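You operate a simulated robot arm through the tools that you are given. There is no shell and no other tool. Be economical: measure what you need, move in short steps, check, and stop when the job is done.

You run a simulated robot arm. Do the job below in one go: nothing can be reset, and whatever is moved stays where it is left.

TASK
Part the violet tube from the jig's hook and measure it.
Fine: black tube out of the length gauge into USED first; read the gauge; violet tube into SPARE.

Only the result counts: the job must be done as asked and must still hold three seconds after the hand-in. Knocking over, shifting, dropping, spilling or breaking anything else fails it.

THE ROBOT
A 6-joint arm with a two-finger parallel gripper, fixed in place. Base frame: the origin is at the foot of the arm, x ahead of it, y to its left, z up; the work surface is at about z = 90.3. Readings come in cm, degrees, newtons and seconds.
With the tool pointing down near the work surface it reaches from about 24 to 64 cm from the base axis. Its first joint turns from -66.0 to 66.0 degrees. Payload 2.7 kg.
The tool frame sits at the grasp point between the pads (the TCP): z along the fingers, y along the line on which they close. The tips reach 2.3 cm beyond it. Largest opening 9.4 cm; finger width 3.8, thickness 1; the body of the gripper, 5.4 by 9.6 cm, starts 3.9 cm behind the TCP.
Orientation is told as [roll, pitch, yaw] about the base's x, y, z axes, in that order, counted from this pose: with the fingers straight down and closing along the base's y, the tool's x points along the base's -x, its y along +y and its z along -z.

THE INTERFACE
- The arm moves only by the tool nudge_tool. Its arguments are lists of equal length, an entry for each row: "offset": the shift along the tool's x, y, z in cm, a list of three; "rotation": the turn, a rotation vector about the tool's x, y, z in degrees, a list of three; "fingers": the opening in per cent of the stroke, from 0 (shut) to 100 (fully open). In form: {"offset": [[x, y, z], ...], "rotation": [[ax, ay, az], ...], "fingers": [fingers, ...]}. A call has 1 to 10 rows; each row is the pose to reach, as a shift and turn from the pose commanded when the call began, along the tool's axes at that moment. Each row takes 0.2 s and may step no farther than 5 cm and 8.6 degrees from the row before; otherwise, or with a gripper value out of range, the whole call is refused. Where a pose cannot be reached the arm comes as near as it can. A force on the tool above 40 N (or 10 N above the force at the start of the call, whichever is more), or a blocked arm, ends the call early, and 0.2 s more pass. The fingers move at their own pace (about 4.5 cm/s each) and stop on an object; they squeeze with about 37 N. The grip force told is the motor's: it shows also when the fingers shut on nothing. Time passes only in rows, and 0.2 s behind the last, so rows that repeat a pose let the fingers close. It gives the time, the measured TCP pose, the force on the tool (base axes), the opening and the grip force at its end, in the units of the frame above (readings bear some noise).
- Cameras (640 x 400 px; columns grow to the right, rows downward): "scene" is fixed at [7.44, -42.37, 142.16]; the picture's right is [0.73, -0.69, 0.00], its down [-0.31, -0.33, -0.89] and it looks along [0.61, 0.65, -0.45] (base axes); focal length 353 px, centre (320, 200). "wrist" rides on the gripper at [-3.9, 0, -4.4] in the tool frame; the picture's right is [0.00, -1.00, 0.00], its down [0.97, 0.00, -0.24] and it looks along [0.24, 0.00, 0.97] (tool axes); focal length 218 px, centre (320, 200).
- get_image(camera): a new picture of that camera. No time passes.
- pixel_to_xyz(camera, pixels): for up to 12 pixels [column, row] of the newest picture of that camera ("zoom" is the newest enlarged one), the place [x, y, z] in the base frame of the surface seen there, good to about 0.3 cm, but the place of the scene camera against the robot may be out by one fixed shift of up to 1.8 cm in any direction. No time passes.
- inspect(camera, box): a new picture of the part [left, top, right, bottom] of that camera's present view, enlarged. No time passes.
- hand_in(): hands the job in; it is judged then, once.

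Go step by step. Measure first, check grasps and placings, and put right what went wrong. The budget is 80 turns and 34 pictures, counting those below and the enlarged ones. Unless the task says otherwise, let go and move clear before handing in, and close with one line.

The tools are called after ">>>" as a command line: name --argument value ..., lists and objects as JSON in quotes. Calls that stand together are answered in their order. nudge_tool: Moves the arm, as the interface text tells. Its arguments: {"type":"object","properties":{"offset":{"type":"array","items":{"type":"array","items":{"type":"number"}}},"rotation":{"type":"array","items":{"type":"array","items":{"type":"number"}}},"fingers":{"type":"array","items":{"type":"number"}}},"required":["offset","rotation","fingers"]} The other tools are called the same way: get_image (camera) takes a picture; pixel_to_xyz (camera, pixels) gives the place of the surface under pixels of a picture; inspect (camera, box) takes an enlarged picture of a part of a camera's view; hand_in () hands the job in.

At the start:

```text
t: 0.0
ee_pos: [35.67, -3.42, 128.95]
ee_rot: [0.0, -0.1, 0.0]
wrist_force: [0.2, 0.3, -0.6]
opening: 9.39
gripper_force: 0.0
```

scene: 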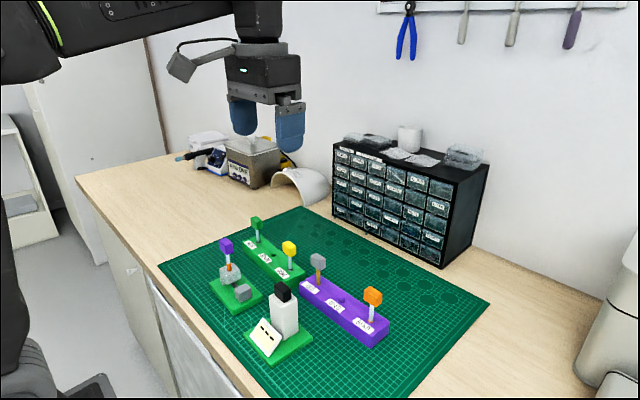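
wrist: 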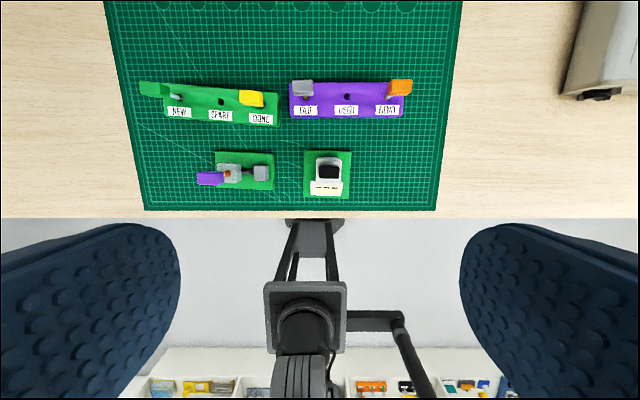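

The pictures show the green rack (NEW/SPARE/DONE), the violet rack (BAD?/USED/SEND?), the jig with the violet tube, and the gauge with the black tube. I'll enlarge these areas first.

>>> inspect --camera "scene" --box '[190, 210, 400, 370]'

>>> inspect --camera "wrist" --box '[130, 60, 430, 220]'

```text
2.50 times, centred on (295, 290) of scene
```

zoom: 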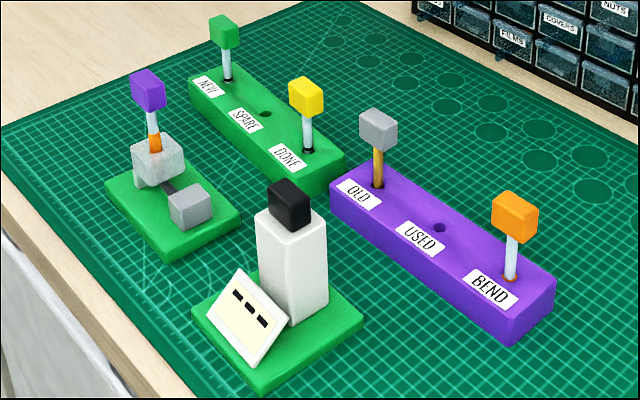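

```text
2.13 times, centred on (280, 140) of wrist
```

zoom: 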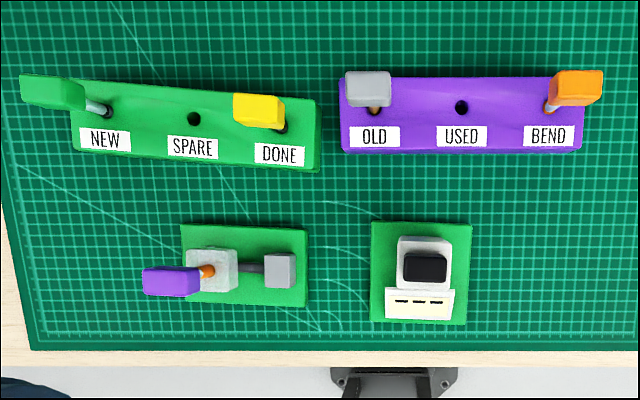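

I'll measure points in the wrist zoom: black head (425,265), violet head (170,282), USED hole (461,106), SPARE hole (194,119), the jig blocks and other heads.

>>> pixel_to_xyz --camera "zoom" --pixels '[[425, 265], [170, 282], [461, 106], [440, 88], [194, 119], [170, 100], [212, 262], [280, 270], [290, 240], [400, 245], [370, 90], [260, 108]]'

>>> inspect --camera "scene" --box '[200, 230, 280, 320]'

```text
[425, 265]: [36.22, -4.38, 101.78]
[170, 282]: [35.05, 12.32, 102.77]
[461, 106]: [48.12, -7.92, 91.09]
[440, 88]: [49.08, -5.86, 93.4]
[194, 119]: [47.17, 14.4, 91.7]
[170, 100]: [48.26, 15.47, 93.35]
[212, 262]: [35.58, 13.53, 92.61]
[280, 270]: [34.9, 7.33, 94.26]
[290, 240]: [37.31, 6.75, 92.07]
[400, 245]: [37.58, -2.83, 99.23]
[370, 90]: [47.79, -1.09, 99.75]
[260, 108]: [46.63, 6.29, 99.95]
```

```text
4.44 times, centred on (240, 275) of scene
```

zoom: 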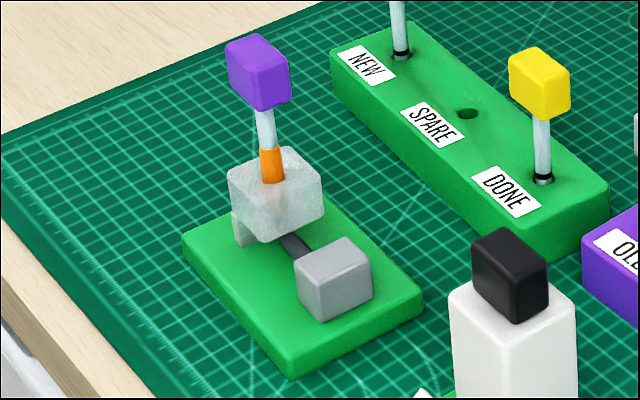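

The violet tube stands in a translucent block with an orange band, joined by a dark bar to a grey block. I'll move above the jig for a closer view.

>>> nudge_tool --offset '[[0, 3.1, 2.8], [0, 6.2, 5.6], [0, 9.3, 8.4], [0, 12.4, 11.2], [0, 15, 13.5]]' --rotation '[[0, 0, 0], [0, 0, 0], [0, 0, 0], [0, 0, 0], [0, 0, 0]]' --fingers '[100, 100, 100, 100, 100]'

>>> get_image --camera "wrist"

```text
t: 1.2
ee_pos: [35.82, 11.6, 115.51]
ee_rot: [0.1, -0.1, 0.0]
wrist_force: [-0.4, 0.4, 0.1]
opening: 9.39
gripper_force: 0.1
```

```text
28 pictures are left
```

wrist: 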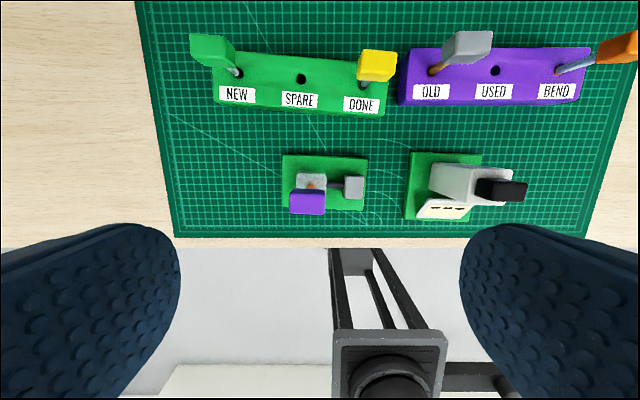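

The jig sits at about (325,185) and the gauge card at (445,208). I'll enlarge both.

>>> inspect --camera "wrist" --box '[275, 145, 375, 220]'

>>> pixel_to_xyz --camera "wrist" --pixels '[[307, 202], [301, 79], [290, 70], [495, 70], [485, 60], [312, 180], [352, 186], [480, 187], [515, 190], [290, 160], [360, 160], [445, 170]]'

```text
5.33 times, centred on (325, 182) of wrist
```

zoom: 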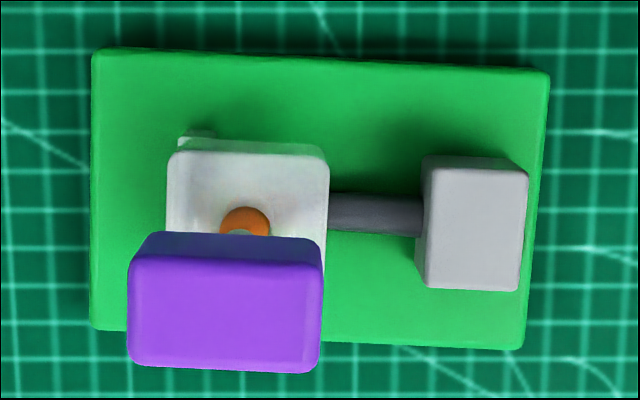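

```text
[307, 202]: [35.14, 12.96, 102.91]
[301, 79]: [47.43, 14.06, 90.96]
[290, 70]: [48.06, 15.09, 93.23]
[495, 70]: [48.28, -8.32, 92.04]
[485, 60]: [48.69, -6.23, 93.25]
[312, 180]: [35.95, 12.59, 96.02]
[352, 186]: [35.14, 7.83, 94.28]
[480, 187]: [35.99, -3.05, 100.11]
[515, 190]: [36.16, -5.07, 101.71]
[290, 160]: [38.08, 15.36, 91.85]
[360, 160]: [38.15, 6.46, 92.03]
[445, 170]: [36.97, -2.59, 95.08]
```

The jig is about x 34–38, y 6–15, with a rod and knob running into the translucent block. I need an oblique side view, so I'll tilt in from the left.

>>> nudge_tool --offset '[[0, 2.5, 0], [0, 5, 0], [0, 7.5, 1.5], [0, 10, 3], [0, 12, 5], [0, 13.4, 6.5], [0, 13.4, 7.5]]' --rotation '[[7.5, 0, 0], [15, 0, 0], [22.5, 0, 0], [30, 0, 0], [37.5, 0, 0], [45, 0, 0], [50, 0, 0]]' --fingers '[100, 100, 100, 100, 100, 100, 100]'

>>> inspect --camera "wrist" --box '[220, 100, 420, 225]'

```text
t: 2.8
ee_pos: [35.68, 25.02, 108.02]
ee_rot: [-49.9, 0.0, -0.1]
wrist_force: [0.3, 0.1, 0.0]
opening: 9.42
gripper_force: 0.1
```

```text
3.20 times, centred on (320, 162) of wrist
```

zoom: 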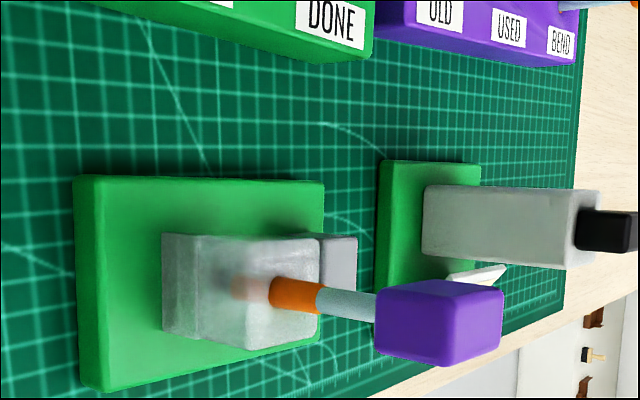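

The orange lower stem is visible through the frosted block. I'll enlarge further to find how it's hooked.

>>> inspect --camera "wrist" --box '[260, 160, 340, 215]'

>>> inspect --camera "scene" --box '[220, 255, 252, 310]'

```text
7.27 times, centred on (300, 188) of wrist
```

zoom: 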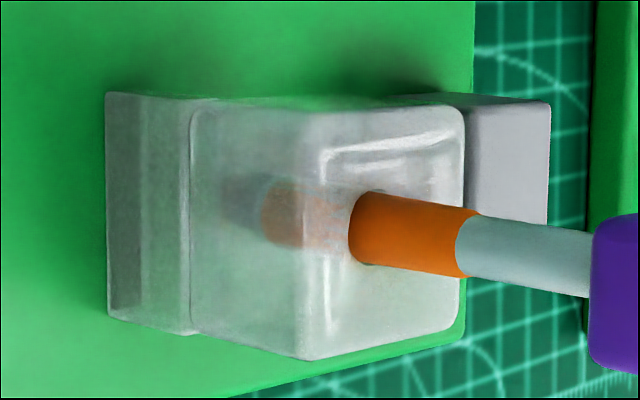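

```text
7.27 times, centred on (236, 282) of scene
```

zoom: 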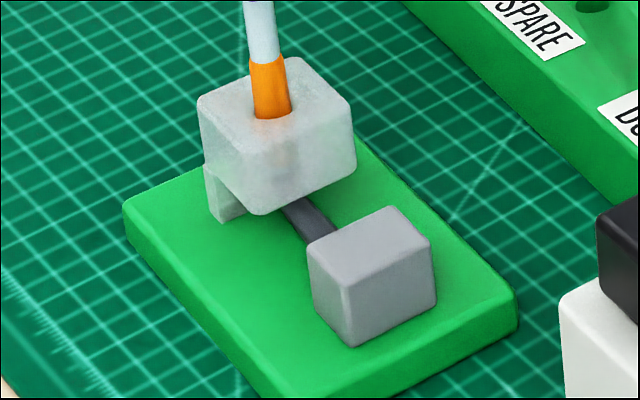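

The stem passes down through the frosted block to a dark rod beneath, which comes from the grey knob. I'll return upright and look from the +x side to see under the block.

>>> nudge_tool --offset '[[-0.8, -2.56, 0.83], [-1.6, -5.1, 1.67], [-2.5, -7.7, 2.5], [-3.3, -10.25, 3.33], [-4.1, -12.8, 4.16], [-5, -15.4, 5], [-5.8, -17.95, 5.83]]' --rotation '[[-7, 0, 0], [-14, 0, 0], [-21, 0, 0], [-28, 0, 0], [-35, 0, 0], [-42, 0, 0], [-50, 0, 0]]' --fingers '[100, 100, 100, 100, 100, 100, 100]'

>>> nudge_tool --offset '[[0, 0, 1.8], [0, 0, 3.6], [0, 0, 5.4], [0, 0, 7.2], [0, 0, 9], [0, 0, 11]]' --rotation '[[0, 8, 0], [0, 16, 0], [0, 24, 0], [0, 32, 0], [0, 40, 0], [0, 47, 0]]' --fingers '[100, 100, 100, 100, 100, 100]'

>>> get_image --camera "wrist"

```text
t: 4.4
ee_pos: [41.53, 9.24, 118.01]
ee_rot: [0.3, -0.2, 0.1]
wrist_force: [-0.6, 0.0, -0.7]
opening: 9.41
gripper_force: 0.1
```

```text
t: 5.8
ee_pos: [40.83, 9.01, 106.2]
ee_rot: [0.1, 46.8, 0.1]
wrist_force: [0.5, 0.0, 0.4]
opening: 9.39
gripper_force: 0.1
out of reach, approached as far as the arm can: row 6
```

```text
23 pictures are left
```

wrist: 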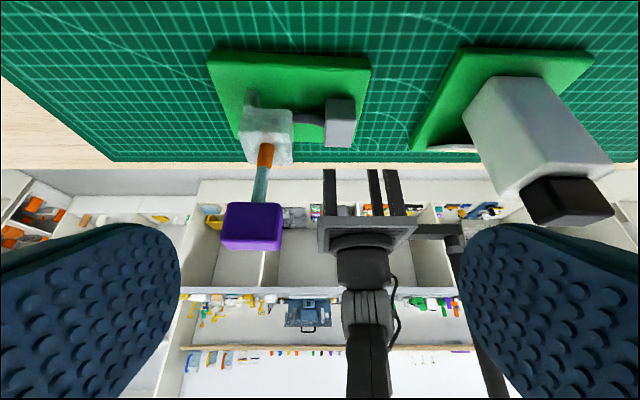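

>>> inspect --camera "wrist" --box '[210, 45, 380, 165]'

>>> pixel_to_xyz --camera "wrist" --pixels '[[253, 100], [308, 118], [266, 120], [285, 115], [265, 155], [262, 180], [252, 225], [228, 230], [280, 230], [340, 120], [300, 145], [252, 203]]'

```text
3.33 times, centred on (295, 105) of wrist
```

zoom: 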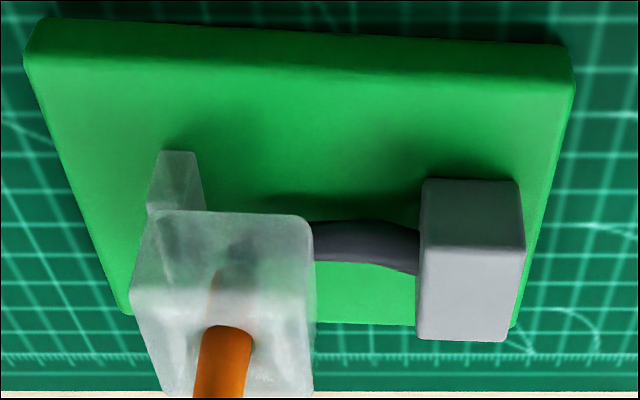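

```text
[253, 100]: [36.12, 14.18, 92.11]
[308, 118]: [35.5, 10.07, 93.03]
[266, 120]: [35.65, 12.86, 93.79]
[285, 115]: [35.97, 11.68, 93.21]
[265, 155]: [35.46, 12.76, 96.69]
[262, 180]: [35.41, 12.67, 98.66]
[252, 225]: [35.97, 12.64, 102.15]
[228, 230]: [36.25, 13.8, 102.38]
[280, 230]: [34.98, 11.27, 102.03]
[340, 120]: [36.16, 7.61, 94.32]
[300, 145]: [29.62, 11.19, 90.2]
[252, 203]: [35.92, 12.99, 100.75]
```

The dark rod arches from the knob into the block and turns up into the orange end of the tube, so the tube seems pushed onto the hook's upward tip. The black tube goes first; I'll return upright above the gauge.

>>> nudge_tool --offset '[[1.5, -2.3, -0.5], [3, -4.6, -1], [4.5, -6.9, -1.4], [6, -9.1, -1.9], [7.5, -11.4, -2.4], [8.94, -13.7, -2.87]]' --rotation '[[0, -8, 0], [0, -16, 0], [0, -24, 0], [0, -32, 0], [0, -40, 0], [0, -47, 0]]' --fingers '[100, 100, 100, 100, 100, 100]'

>>> inspect --camera "wrist" --box '[220, 50, 420, 225]'

```text
t: 7.2
ee_pos: [36.85, -4.58, 114.97]
ee_rot: [0.0, -0.2, 0.1]
wrist_force: [-1.4, -0.1, 0.3]
opening: 9.4
gripper_force: 0.1
```

```text
2.29 times, centred on (320, 138) of wrist
```

zoom: 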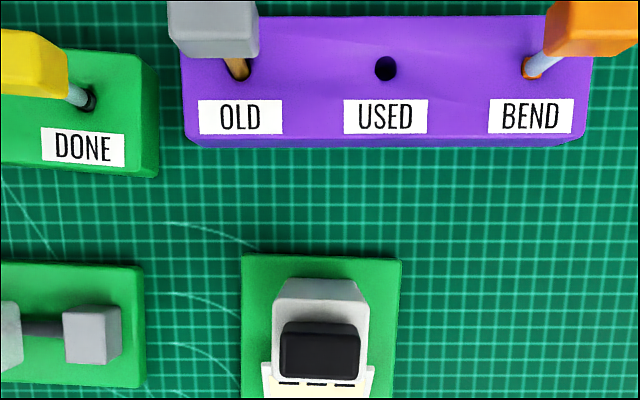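

The black head is centred near zoom (320,352) and the USED hole at (386,68). I'll measure both.

>>> pixel_to_xyz --camera "zoom" --pixels '[[320, 355], [286, 355], [354, 355], [320, 374], [320, 338], [320, 326], [372, 68], [400, 68], [386, 54], [386, 84], [285, 300], [350, 290]]'

```text
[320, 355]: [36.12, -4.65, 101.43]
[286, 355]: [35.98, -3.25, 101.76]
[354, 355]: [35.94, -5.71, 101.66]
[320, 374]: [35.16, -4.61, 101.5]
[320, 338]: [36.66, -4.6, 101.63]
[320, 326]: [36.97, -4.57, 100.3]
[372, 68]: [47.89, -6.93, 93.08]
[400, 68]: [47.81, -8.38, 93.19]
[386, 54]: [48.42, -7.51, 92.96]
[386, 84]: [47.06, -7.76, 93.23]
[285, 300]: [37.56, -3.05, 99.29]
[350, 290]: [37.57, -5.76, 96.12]
```

Black head centre is (35.85,-4.58), top about 101.7; USED hole is (47.8,-7.7), top 93.1. I'll descend straddling the head, with tips just above the gauge top, and close.

>>> nudge_tool --offset '[[1, 0, 4], [1, 0, 8], [1, 0, 11], [1, 0, 12.8], [1, 0, 12.8], [1, 0, 12.8], [1, 0, 12.8], [1, 0, 12.8], [1, 0, 12.8], [1, 0, 12.8]]' --rotation '[[0, 0, 0], [0, 0, 0], [0, 0, 0], [0, 0, 0], [0, 0, 0], [0, 0, 0], [0, 0, 0], [0, 0, 0], [0, 0, 0], [0, 0, 0]]' --fingers '[80, 60, 60, 60, 20, 0, 0, 0, 0, 0]'

>>> get_image --camera "scene"

```text
t: 9.4
ee_pos: [35.8, -4.56, 102.0]
ee_rot: [0.0, -0.1, 0.0]
wrist_force: [0.5, 0.3, 0.0]
opening: 2.88
gripper_force: 37.2
```

```text
20 pictures are left
```

scene: 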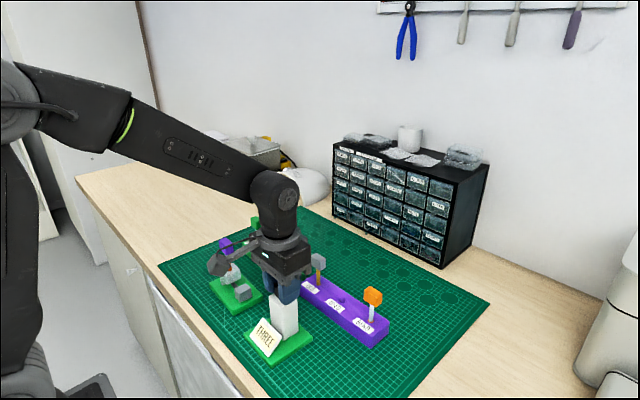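

The grip holds at 2.88 cm opening, and the gauge card at (263,338) now shows text. I'll enlarge it.

>>> inspect --camera "scene" --box '[240, 290, 320, 370]'

```text
5.00 times, centred on (280, 330) of scene
```

zoom: 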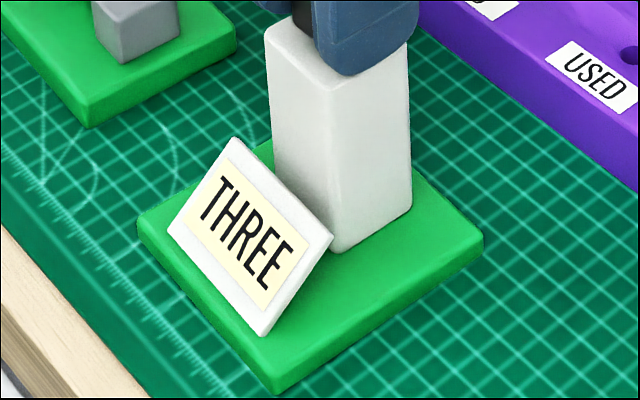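

The gauge reads THREE with the black tube in. Now I'll lift the black tube straight up slowly.

>>> nudge_tool --offset '[[0, 0, -0.7], [0, 0, -1.5], [0, 0, -3], [0, 0, -4.5], [0, 0, -6], [0, 0, -8], [0, 0, -10]]' --rotation '[[0, 0, 0], [0, 0, 0], [0, 0, 0], [0, 0, 0], [0, 0, 0], [0, 0, 0], [0, 0, 0]]' --fingers '[0, 0, 0, 0, 0, 0, 0]'

>>> get_image --camera "scene"

```text
t: 11.0
ee_pos: [35.72, -4.57, 111.96]
ee_rot: [0.0, -0.1, 0.0]
wrist_force: [1.0, 0.1, 0.1]
opening: 2.86
gripper_force: 36.9
```

```text
18 pictures are left
```

scene: 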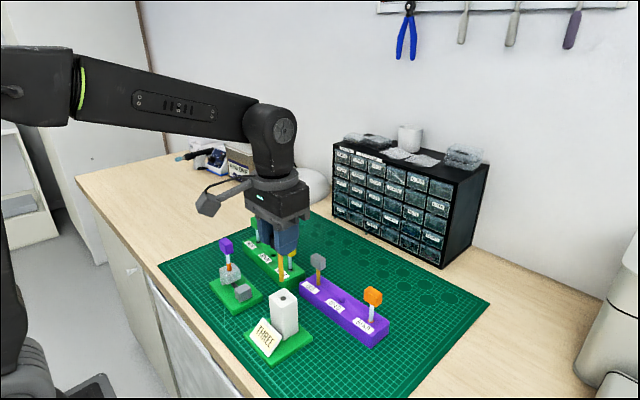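

The black tube is out, its lower end near (281,282), well above the gauge. I'll enlarge to check its length.

>>> inspect --camera "scene" --box '[240, 210, 320, 310]'

>>> pixel_to_xyz --camera "scene" --pixels '[[281, 282], [281, 272], [281, 260], [283, 292], [338, 297], [318, 262], [373, 296]]'

```text
4.00 times, centred on (280, 260) of scene
```

zoom: 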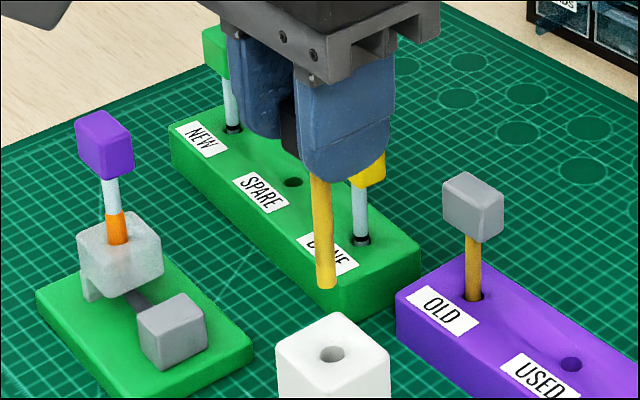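

```text
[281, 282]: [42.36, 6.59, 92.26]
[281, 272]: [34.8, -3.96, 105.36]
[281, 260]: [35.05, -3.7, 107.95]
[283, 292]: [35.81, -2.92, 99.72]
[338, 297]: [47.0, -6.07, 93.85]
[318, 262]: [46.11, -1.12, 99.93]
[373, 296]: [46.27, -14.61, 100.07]
```

The black tube's stem ends about 9.2 cm below the TCP. I'll carry it over the USED hole, stop with the tip just above, and check with the wrist camera.

>>> nudge_tool --offset '[[-4, -1.05, 0], [-8, -2.1, 0], [-12.05, -3.14, 0], [-12.05, -3.14, 4], [-12.05, -3.14, 7]]' --rotation '[[0, 0, 0], [0, 0, 0], [0, 0, 0], [0, 0, 0], [0, 0, 0]]' --fingers '[0, 0, 0, 0, 0]'

>>> inspect --camera "wrist" --box '[270, 165, 370, 235]'

>>> inspect --camera "scene" --box '[300, 250, 380, 330]'

```text
t: 12.2
ee_pos: [47.73, -7.68, 104.89]
ee_rot: [0.0, 0.0, -0.1]
wrist_force: [-0.7, 0.2, -0.7]
opening: 2.87
gripper_force: 36.7
```

```text
5.71 times, centred on (320, 200) of wrist
```

zoom: 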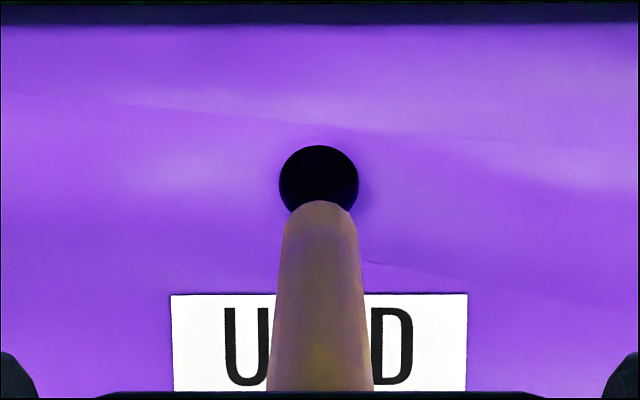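

```text
5.00 times, centred on (340, 290) of scene
```

zoom: 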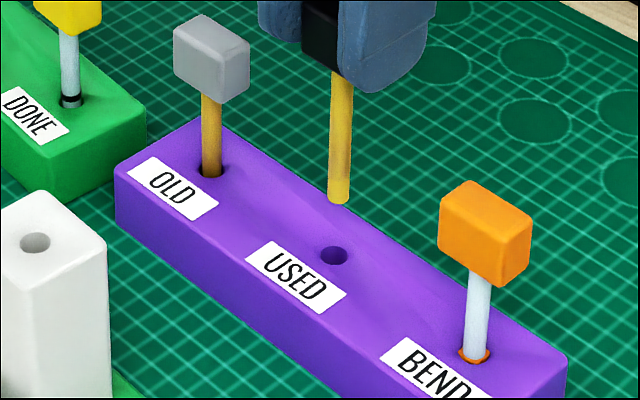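

The tip is aligned with the USED hole to within 0.1 cm in both directions (hole 47.84,-7.68). I'll lower it in gently.

>>> nudge_tool --offset '[[-0.05, 0, 1], [-0.05, 0, 2], [-0.05, 0, 2.8], [-0.05, 0, 3.5], [-0.05, 0, 4]]' --rotation '[[0, 0, 0], [0, 0, 0], [0, 0, 0], [0, 0, 0], [0, 0, 0]]' --fingers '[0, 0, 0, 0, 0]'

```text
t: 13.4
ee_pos: [47.8, -7.87, 100.9]
ee_rot: [-0.1, 0.0, 0.0]
wrist_force: [-4.1, -0.9, 0.4]
opening: 2.87
gripper_force: 37.2
```

It's going in with only a 4 N side force. I'll continue in small steps until contact.

>>> nudge_tool --offset '[[0, 0, 0.3], [0, 0, 0.5]]' --rotation '[[0, 0, 0], [0, 0, 0]]' --fingers '[0, 0]'

>>> inspect --camera "scene" --box '[300, 240, 390, 330]'

```text
t: 14.0
ee_pos: [47.92, -7.83, 100.48]
ee_rot: [0.0, 0.0, 0.0]
wrist_force: [-6.0, 0.0, 1.3]
opening: 2.88
gripper_force: 36.9
```

```text
4.44 times, centred on (345, 285) of scene
```

zoom: 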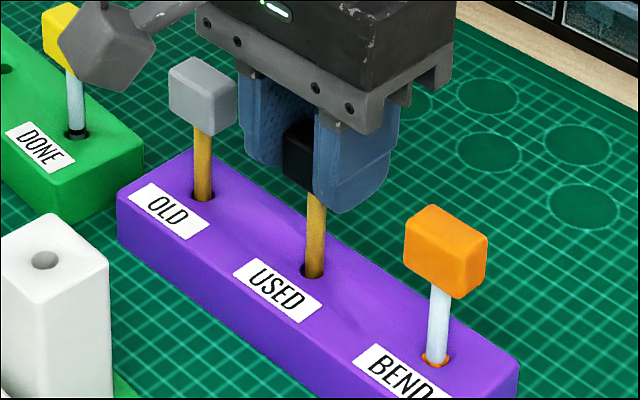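

The stem is in the hole with perhaps half a centimetre to go compared to its neighbours. I'll ease in x by 0.12 and continue down in small steps.

>>> nudge_tool --offset '[[0.12, 0, 0], [0.12, 0, 0.2], [0.12, 0, 0.4], [0.12, 0, 0.6]]' --rotation '[[0, 0, 0], [0, 0, 0], [0, 0, 0], [0, 0, 0]]' --fingers '[0, 0, 0, 0]'

```text
t: 15.0
ee_pos: [47.93, -7.8, 100.17]
ee_rot: [0.0, -0.2, 0.0]
wrist_force: [-8.7, 0.8, 20.8]
opening: 2.88
gripper_force: 36.7
```

It bottomed at 20.8 N with TCP z 100.17. I'll release with a modest opening and rise.

>>> nudge_tool --offset '[[0, 0, -0.25], [0, 0, -0.25], [0, 0, -0.25], [0, 0, -0.25], [0, 0, -1.5], [0, 0, -4], [0, 0, -8], [0, 0, -12]]' --rotation '[[0, 0, 0], [0, 0, 0], [0, 0, 0], [0, 0, 0], [0, 0, 0], [0, 0, 0], [0, 0, 0], [0, 0, 0]]' --fingers '[0, 48, 48, 48, 48, 48, 48, 48]'

>>> get_image --camera "scene"

```text
t: 16.8
ee_pos: [47.59, -7.91, 112.23]
ee_rot: [0.0, -0.2, 0.0]
wrist_force: [-0.1, 0.0, 0.2]
opening: 4.53
gripper_force: 0.0
```

```text
13 pictures are left
```

scene: 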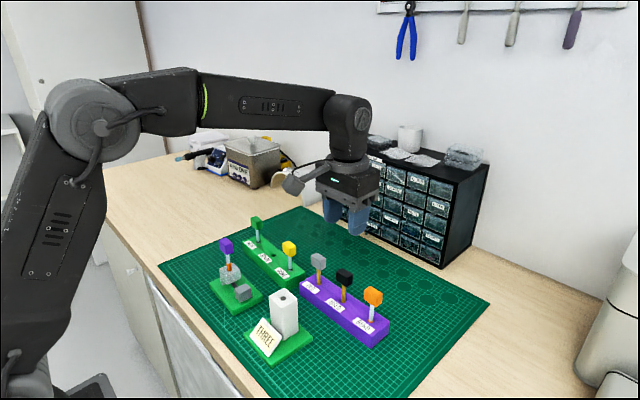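

The black tube stands in USED at (343,275–300). Next I'll move above the violet head at about (35.3,12.6).

>>> nudge_tool --offset '[[2.5, 4.1, 0], [5, 8.2, 0], [7.4, 12.3, 0], [9.9, 16.4, 0], [12.3, 20.4, 0], [12.3, 20.4, 2]]' --rotation '[[0, 0, 0], [0, 0, 0], [0, 0, 0], [0, 0, 0], [0, 0, 0], [0, 0, 0]]' --fingers '[48, 48, 55, 60, 60, 60]'

>>> inspect --camera "wrist" --box '[260, 130, 380, 230]'

```text
t: 18.2
ee_pos: [35.35, 12.4, 109.75]
ee_rot: [0.0, -0.1, 0.1]
wrist_force: [-0.3, 0.4, 0.9]
opening: 5.62
gripper_force: 0.0
```

```text
4.00 times, centred on (320, 180) of wrist
```

zoom: 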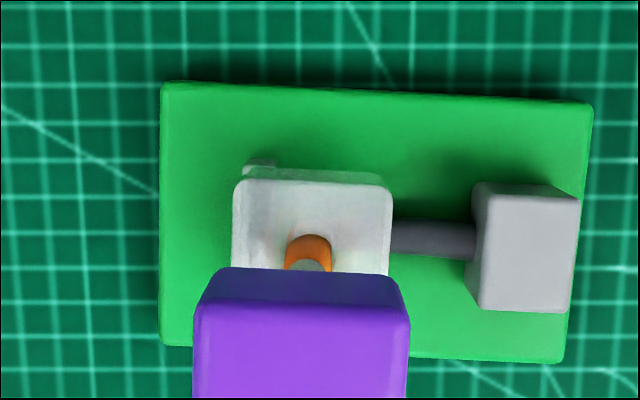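

The head centre is at about y 12.65, so I'll shift +0.25, descend so the tips come just beside the head's bottom, and close.

>>> nudge_tool --offset '[[0, 0.25, 3.5], [0, 0.25, 6.7], [0, 0.25, 6.7], [0, 0.25, 6.7], [0, 0.25, 6.7], [0, 0.25, 6.7]]' --rotation '[[0, 0, 0], [0, 0, 0], [0, 0, 0], [0, 0, 0], [0, 0, 0], [0, 0, 0]]' --fingers '[60, 60, 20, 0, 0, 0]'

>>> inspect --camera "scene" --box '[190, 220, 310, 320]'

```text
t: 19.6
ee_pos: [35.42, 12.6, 103.1]
ee_rot: [0.1, -0.1, 0.0]
wrist_force: [1.0, -1.5, -1.8]
opening: 2.9
gripper_force: 36.8
```

```text
4.00 times, centred on (250, 270) of scene
```

zoom: 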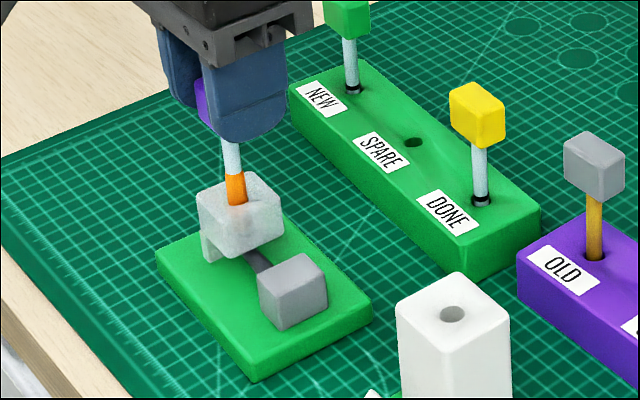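

The violet head is gripped (2.9 cm). I'll test with a small upward pull of 0.3 cm.

>>> nudge_tool --offset '[[0, 0, -0.15], [0, 0, -0.3]]' --rotation '[[0, 0, 0], [0, 0, 0]]' --fingers '[0, 0]'

```text
t: 20.2
ee_pos: [35.46, 12.72, 103.64]
ee_rot: [-0.1, -0.1, -0.1]
wrist_force: [-0.3, -0.8, -1.1]
opening: 2.91
gripper_force: 36.4
```

There's almost no resistance; I'll lift a little more and look.

>>> nudge_tool --offset '[[0, 0, -0.3], [0, 0, -0.6]]' --rotation '[[0, 0, 0], [0, 0, 0]]' --fingers '[0, 0]'

>>> inspect --camera "scene" --box '[200, 230, 290, 310]'

```text
t: 20.8
ee_pos: [35.54, 12.8, 104.14]
ee_rot: [0.1, -0.1, 0.0]
wrist_force: [-0.3, -3.0, -1.1]
opening: 2.89
gripper_force: 37.2
```

```text
5.00 times, centred on (245, 270) of scene
```

zoom: 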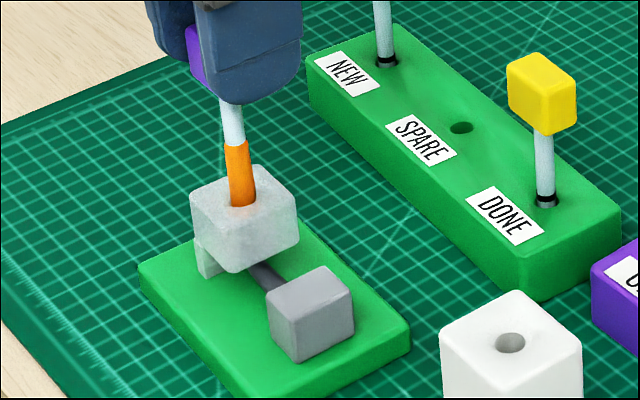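

The tube has come up about 1 cm while the block stayed, with a small −3 N side force. I'll continue in small steps watching the force.

>>> nudge_tool --offset '[[0, 0, -0.25], [0, 0, -0.5]]' --rotation '[[0, 0, 0], [0, 0, 0]]' --fingers '[0, 0]'

```text
t: 21.4
ee_pos: [35.46, 12.77, 104.73]
ee_rot: [0.0, 0.0, 0.0]
wrist_force: [-2.3, -4.1, -1.9]
opening: 2.88
gripper_force: 37.0
```

The side force grew to −4.1 N in y and −2.3 N in x. I'll yield slightly in that direction and re-read.

>>> nudge_tool --offset '[[0.1, -0.2, 0], [0.1, -0.2, 0]]' --rotation '[[0, 0, 0], [0, 0, 0]]' --fingers '[0, 0]'

```text
t: 22.0
ee_pos: [35.44, 12.68, 104.68]
ee_rot: [0.0, -0.2, 0.0]
wrist_force: [1.1, 0.3, 0.0]
opening: 2.87
gripper_force: 37.1
```

The forces went to about zero. I'll go up further in small steps.

>>> nudge_tool --offset '[[0, 0, -0.3], [0, 0, -0.6], [0, 0, -0.8]]' --rotation '[[0, 0, 0], [0, 0, 0], [0, 0, 0]]' --fingers '[0, 0, 0]'

```text
t: 22.8
ee_pos: [35.43, 12.55, 105.57]
ee_rot: [0.0, -0.1, 0.0]
wrist_force: [0.7, 0.3, 0.0]
opening: 2.88
gripper_force: 37.6
```

Free movement so far, 2.4 cm up. I'll continue and then look.

>>> nudge_tool --offset '[[0, 0, -0.4], [0, 0, -0.8], [0, 0, -1.2], [0, 0, -1.5]]' --rotation '[[0, 0, 0], [0, 0, 0], [0, 0, 0], [0, 0, 0]]' --fingers '[0, 0, 0, 0]'

>>> inspect --camera "scene" --box '[200, 220, 300, 320]'

```text
t: 23.8
ee_pos: [35.45, 12.6, 106.86]
ee_rot: [0.1, -0.1, -0.1]
wrist_force: [0.3, 0.0, 0.1]
opening: 2.89
gripper_force: 37.0
```

```text
4.00 times, centred on (250, 270) of scene
```

zoom: 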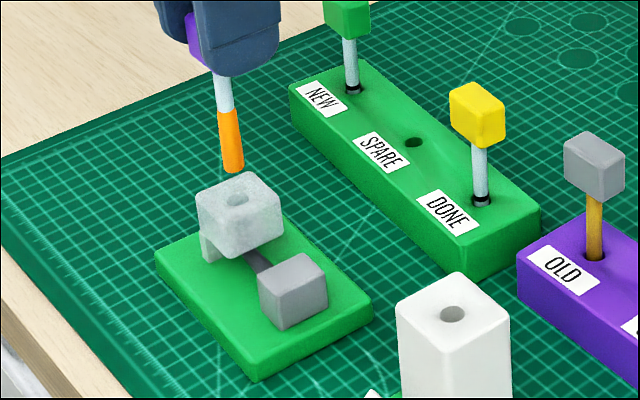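

The violet tube is free and the jig unmoved. I'll lift, carry it over the gauge bore (35.85,-4.58), and check alignment.

>>> nudge_tool --offset '[[0, 0, -3], [0, 0, -5.7], [-0.1, -4.3, -5.7], [-0.2, -8.6, -5.7], [-0.3, -12.9, -5.7], [-0.4, -17.2, -5.7], [-0.4, -17.2, -5.7]]' --rotation '[[0, 0, 0], [0, 0, 0], [0, 0, 0], [0, 0, 0], [0, 0, 0], [0, 0, 0], [0, 0, 0]]' --fingers '[0, 0, 0, 0, 0, 0, 0]'

>>> inspect --camera "wrist" --box '[270, 165, 370, 235]'

```text
t: 25.4
ee_pos: [35.87, -4.65, 112.41]
ee_rot: [0.1, 0.0, 0.1]
wrist_force: [-0.1, 0.3, -0.2]
opening: 2.88
gripper_force: 37.5
```

```text
5.71 times, centred on (320, 200) of wrist
```

zoom: 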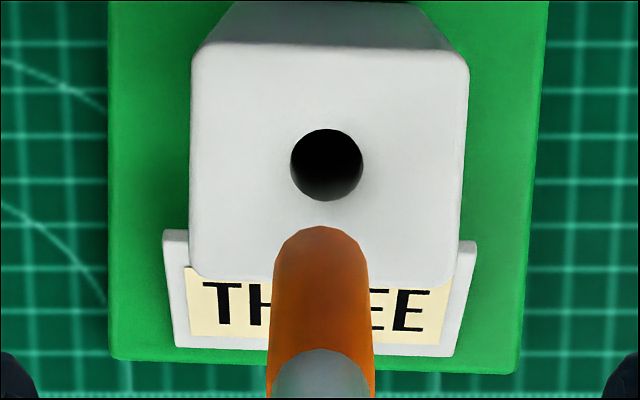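

The bore is at zoom (327,165) → about (36.0,-4.75). The stem tip sits about 0.3–0.4 cm toward −x of the TCP, so the tube is tilted about 2°. I'll correct pitch by −2°, shift, descend 2 cm and recheck.

>>> nudge_tool --offset '[[-0.15, -0.1, 0], [-0.15, -0.1, 1], [-0.15, -0.1, 2], [-0.15, -0.1, 2]]' --rotation '[[0, -2, 0], [0, -2, 0], [0, -2, 0], [0, -2, 0]]' --fingers '[0, 0, 0, 0]'

>>> inspect --camera "wrist" --box '[270, 165, 370, 235]'

```text
t: 26.4
ee_pos: [36.05, -4.75, 110.51]
ee_rot: [0.0, -2.1, 0.1]
wrist_force: [-0.5, -1.2, 0.1]
opening: 2.9
gripper_force: 36.8
```

```text
5.71 times, centred on (320, 200) of wrist
```

zoom: 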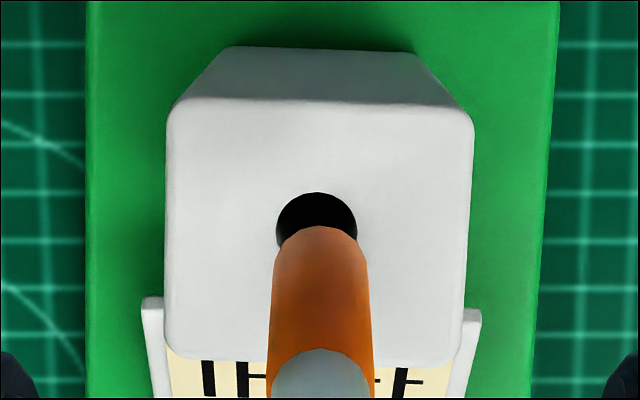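

The tip and bore now agree within 0.1 cm (tip ≈36.12,-4.75; bore ≈36.1,-4.7). I'll descend vertically in small steps.

>>> nudge_tool --offset '[[0.02, 0.03, 0.6], [0.04, 0.03, 1.2], [0.06, 0.03, 1.7], [0.08, 0.03, 2.2]]' --rotation '[[0, 0, 0], [0, 0, 0], [0, 0, 0], [0, 0, 0]]' --fingers '[0, 0, 0, 0]'

```text
t: 27.4
ee_pos: [36.04, -4.7, 108.28]
ee_rot: [0.0, -2.1, 0.1]
wrist_force: [0.4, 0.2, 0.6]
opening: 2.87
gripper_force: 37.0
```

No contact force yet, and the tip should be entering the bore. I'll continue down.

>>> nudge_tool --offset '[[0.02, 0, 0.4], [0.03, 0, 0.8], [0.05, 0, 1.2]]' --rotation '[[0, 0, 0], [0, 0, 0], [0, 0, 0]]' --fingers '[0, 0, 0]'

>>> inspect --camera "scene" --box '[230, 250, 330, 360]'

```text
t: 28.2
ee_pos: [35.98, -4.6, 107.13]
ee_rot: [0.0, -2.1, 0.0]
wrist_force: [-1.0, 0.8, 0.7]
opening: 2.89
gripper_force: 37.2
```

```text
3.64 times, centred on (280, 305) of scene
```

zoom: 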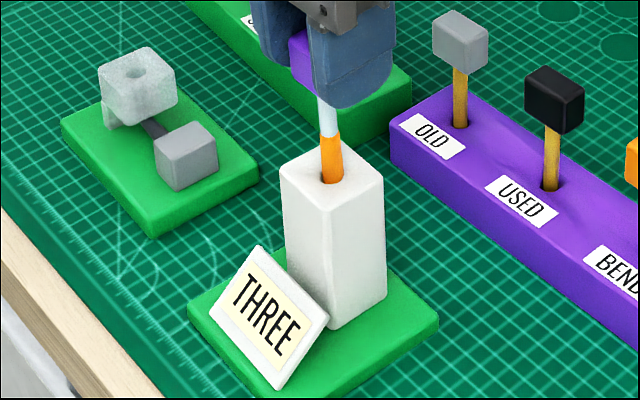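

The tube is in the bore. I'll keep lowering in steps while easing the tilt, watching forces.

>>> nudge_tool --offset '[[0.02, 0, 0.6], [0.04, 0, 1.2], [0.06, 0, 1.8], [0.08, 0, 2.4]]' --rotation '[[0, 0, 0], [0, 0, 0], [0, 0, 0], [0, 0, 0]]' --fingers '[0, 0, 0, 0]'

```text
t: 29.2
ee_pos: [36.0, -4.79, 104.84]
ee_rot: [-0.1, -2.0, 0.1]
wrist_force: [-3.9, -0.2, -0.2]
opening: 2.86
gripper_force: 37.6
```

>>> nudge_tool --offset '[[0.15, 0, 0], [0.17, 0, 0.5], [0.19, 0, 1.0], [0.2, 0, 1.5]]' --rotation '[[0, 0, 0], [0, 0, 0], [0, 0, 0], [0, 0, 0]]' --fingers '[0, 0, 0, 0]'

```text
t: 30.2
ee_pos: [35.84, -4.62, 103.31]
ee_rot: [0.0, -2.2, -0.1]
wrist_force: [0.0, 0.0, -1.0]
opening: 2.88
gripper_force: 36.8
```

Forces are near zero at z 103.3. I'll go on down in 0.2 cm steps until it seats.

>>> nudge_tool --offset '[[0, 0, 0.2], [0.01, 0, 0.4], [0.02, 0, 0.6], [0.03, 0, 0.8], [0.03, 0, 0.8]]' --rotation '[[0, 0, 0], [0, 0, 0], [0, 0, 0], [0, 0, 0], [0, 0, 0]]' --fingers '[0, 0, 0, 0, 0]'

>>> inspect --camera "scene" --box '[230, 250, 330, 360]'

```text
t: 31.4
ee_pos: [35.85, -4.64, 102.45]
ee_rot: [0.0, -2.1, 0.1]
wrist_force: [0.2, 1.1, 1.1]
opening: 2.86
gripper_force: 37.2
```

```text
3.64 times, centred on (280, 305) of scene
```

zoom: 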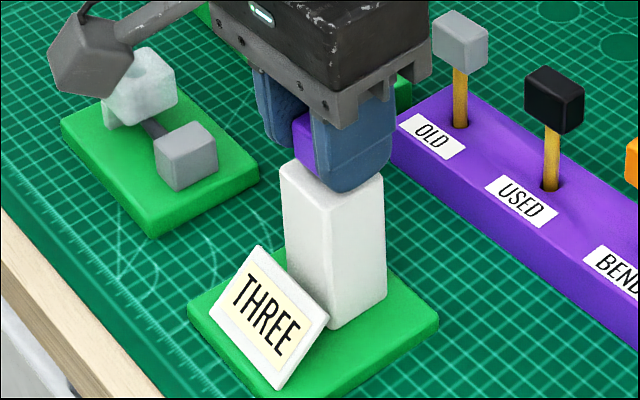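

Still THREE; the head is about 0.5 cm above the seat. I'll lower a bit more until contact.

>>> nudge_tool --offset '[[0, 0, 0.15], [0.01, 0, 0.3], [0.01, 0, 0.45]]' --rotation '[[0, 0, 0], [0, 0, 0], [0, 0, 0]]' --fingers '[0, 0, 0]'

```text
t: 32.2
ee_pos: [35.95, -4.58, 101.97]
ee_rot: [0.1, -2.2, 0.0]
wrist_force: [3.1, 0.8, 1.0]
opening: 2.9
gripper_force: 36.8
```

>>> nudge_tool --offset '[[0, 0, 0.1], [0, 0, 0.2], [0, 0, 0.3]]' --rotation '[[0, 0, 0], [0, 0, 0], [0, 0, 0]]' --fingers '[0, 0, 0]'

```text
t: 33.0
ee_pos: [35.85, -4.76, 101.77]
ee_rot: [0.1, -2.4, 0.0]
wrist_force: [-6.0, 5.8, 28.8]
opening: 2.9
gripper_force: 37.0
```

Contact at 28.8 N at z 101.77: seated. I'll back off slightly, release so the gauge reads freely, rise, and read the card.

>>> nudge_tool --offset '[[0, 0, -0.25], [0, 0, -0.25], [0, 0, -0.25], [0, 0, -0.25], [0, 0, -3], [0, 0, -6]]' --rotation '[[0, 0, 0], [0, 0, 0], [0, 0, 0], [0, 0, 0], [0, 0, 0], [0, 0, 0]]' --fingers '[0, 60, 60, 60, 60, 60]'

>>> inspect --camera "scene" --box '[230, 250, 330, 360]'

```text
t: 34.4
ee_pos: [35.71, -4.62, 107.84]
ee_rot: [0.0, -2.2, 0.1]
wrist_force: [-0.8, 0.2, 0.2]
opening: 5.65
gripper_force: 0.0
```

```text
3.64 times, centred on (280, 305) of scene
```

zoom: 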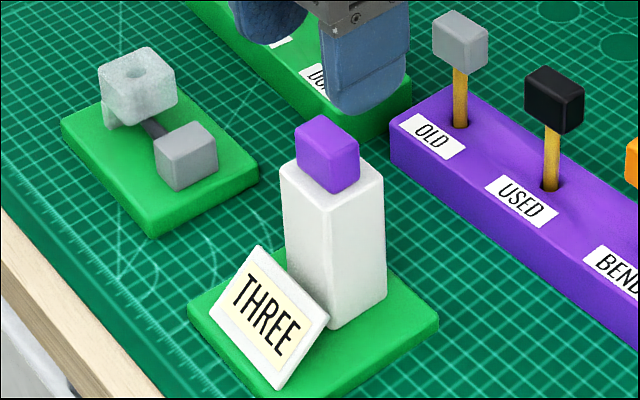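

The violet tube is fully seated and the card reads THREE. I'll straighten the tool and grip the head again.

>>> nudge_tool --offset '[[0, 0, 1], [0.05, 0, 3.5], [0.08, 0, 5.8], [0.08, 0, 5.8], [0.08, 0, 5.8], [0.08, 0, 5.8], [0.08, 0, 5.8], [0.08, 0, 5.8]]' --rotation '[[0, 2.1, 0], [0, 2.1, 0], [0, 2.1, 0], [0, 2.1, 0], [0, 2.1, 0], [0, 2.1, 0], [0, 2.1, 0], [0, 2.1, 0]]' --fingers '[60, 60, 60, 20, 0, 0, 0, 0]'

```text
t: 36.2
ee_pos: [35.84, -4.54, 101.95]
ee_rot: [0.1, 0.0, -0.1]
wrist_force: [-0.1, 0.7, 0.3]
opening: 2.88
gripper_force: 37.0
```

Gripped again upright. I'll lift out and carry it over SPARE (≈46.9,13.6), keeping the tip high.

>>> nudge_tool --offset '[[0, 0, -1], [0, 0, -3], [0, 0, -6], [0, 0, -9], [0, 0, -11.5]]' --rotation '[[0, 0, 0], [0, 0, 0], [0, 0, 0], [0, 0, 0], [0, 0, 0]]' --fingers '[0, 0, 0, 0, 0]'

>>> nudge_tool --offset '[[-2.2, 3.6, 0], [-4.4, 7.3, 0], [-6.6, 10.9, 0], [-8.9, 14.5, 0], [-11, 18.1, 0], [-11, 18.1, 4], [-11, 18.1, 7.5], [-11, 18.1, 7.5]]' --rotation '[[0, 0, 0], [0, 0, 0], [0, 0, 0], [0, 0, 0], [0, 0, 0], [0, 0, 0], [0, 0, 0], [0, 0, 0]]' --fingers '[0, 0, 0, 0, 0, 0, 0, 0]'

>>> inspect --camera "wrist" --box '[270, 165, 370, 235]'

```text
t: 37.4
ee_pos: [35.63, -4.77, 113.43]
ee_rot: [0.0, 0.0, 0.1]
wrist_force: [0.2, 0.9, 0.6]
opening: 2.86
gripper_force: 37.5
```

```text
t: 39.2
ee_pos: [46.85, 13.31, 105.96]
ee_rot: [-0.1, -0.1, 0.0]
wrist_force: [0.7, -0.1, -0.5]
opening: 2.87
gripper_force: 36.8
```

```text
5.71 times, centred on (320, 200) of wrist
```

zoom: 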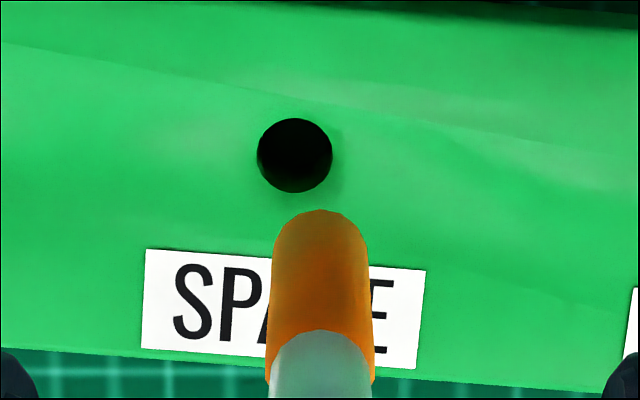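

SPARE hole is at zoom (295,156) → (47.14,13.66); the tip is at (46.83,13.3). I'll shift by +0.32/+0.36, go down 2 cm, and recheck.

>>> nudge_tool --offset '[[-0.32, 0.36, 0], [-0.32, 0.36, 1], [-0.32, 0.36, 2], [-0.32, 0.36, 2]]' --rotation '[[0, 0, 0], [0, 0, 0], [0, 0, 0], [0, 0, 0]]' --fingers '[0, 0, 0, 0]'

>>> inspect --camera "wrist" --box '[270, 165, 370, 235]'

```text
t: 40.2
ee_pos: [47.01, 13.74, 103.97]
ee_rot: [0.0, -0.1, 0.0]
wrist_force: [0.9, 0.4, 0.0]
opening: 2.88
gripper_force: 37.5
```

```text
5.71 times, centred on (320, 200) of wrist
```

zoom: 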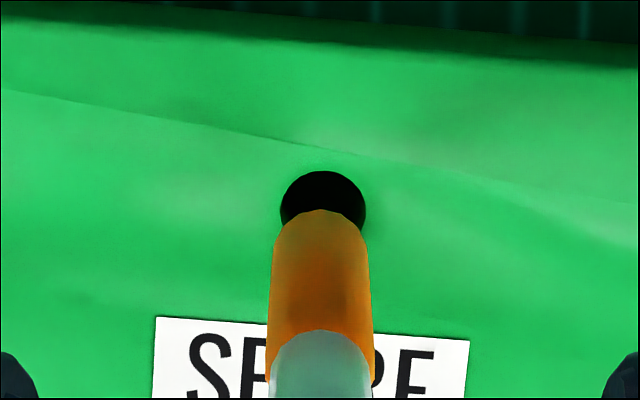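

Tip and hole are concentric to within 0.05 cm. I'll lower it in.

>>> nudge_tool --offset '[[0, -0.03, 0.8], [0, -0.03, 1.6], [0, -0.03, 2.3], [0, -0.03, 2.8], [0, -0.03, 3.1]]' --rotation '[[0, 0, 0], [0, 0, 0], [0, 0, 0], [0, 0, 0], [0, 0, 0]]' --fingers '[0, 0, 0, 0, 0]'

```text
t: 41.4
ee_pos: [47.06, 13.78, 100.73]
ee_rot: [0.1, 0.0, 0.0]
wrist_force: [0.6, 0.0, 1.0]
opening: 2.86
gripper_force: 37.2
```

It slid in freely to z 100.7. I'll continue in small steps to contact.

>>> nudge_tool --offset '[[0, 0, 0.2], [0, 0, 0.4], [0, 0, 0.6], [0, 0, 0.75]]' --rotation '[[0, 0, 0], [0, 0, 0], [0, 0, 0], [0, 0, 0]]' --fingers '[0, 0, 0, 0]'

```text
t: 42.4
ee_pos: [47.11, 13.75, 100.07]
ee_rot: [0.1, 0.0, 0.0]
wrist_force: [-0.1, 0.7, 2.9]
opening: 2.89
gripper_force: 36.8
```

>>> nudge_tool --offset '[[0, 0, 0.15], [0, 0, 0.3]]' --rotation '[[0, 0, 0], [0, 0, 0]]' --fingers '[0, 0]'

```text
t: 43.0
ee_pos: [47.06, 13.75, 100.14]
ee_rot: [0.1, -0.4, 0.2]
wrist_force: [-5.4, -2.5, 25.7]
opening: 2.88
gripper_force: 36.8
```

The tube has bottomed (25.7 N). I'll back off slightly, release with a modest opening, rise clear and check.

>>> nudge_tool --offset '[[0, 0, -0.3], [0, 0, -0.3], [0, 0, -0.3], [0, 0, -0.3], [0, 0, -2], [0, 0, -5], [0, 0, -9], [0, 0, -13]]' --rotation '[[0, 0, 0], [0, 0, 0], [0, 0, 0], [0, 0, 0], [0, 0, 0], [0, 0, 0], [0, 0, 0], [0, 0, 0]]' --fingers '[0, 48, 48, 48, 48, 48, 48, 48]'

>>> inspect --camera "scene" --box '[190, 200, 400, 370]'

```text
t: 44.8
ee_pos: [47.19, 13.65, 112.77]
ee_rot: [0.0, 0.0, -0.1]
wrist_force: [-0.5, -0.9, 0.6]
opening: 4.5
gripper_force: 0.1
```

```text
2.35 times, centred on (295, 285) of scene
```

zoom: 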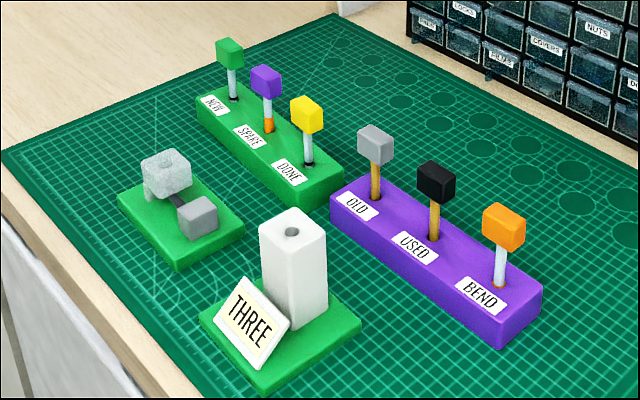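

Violet stands in SPARE (268,100), black in USED (436,200), and nothing else has moved. The gripper is clear, so I'm handing in.

>>> hand_in

```text
The job is handed in.
```

The violet tube is off the hook, measured and standing in SPARE, and the black tube is in USED. The gauge read THREE with the violet tube seated, but it also showed THREE with the black tube in and with the gauge empty, so I can't be sure the reading is the violet tube's own.
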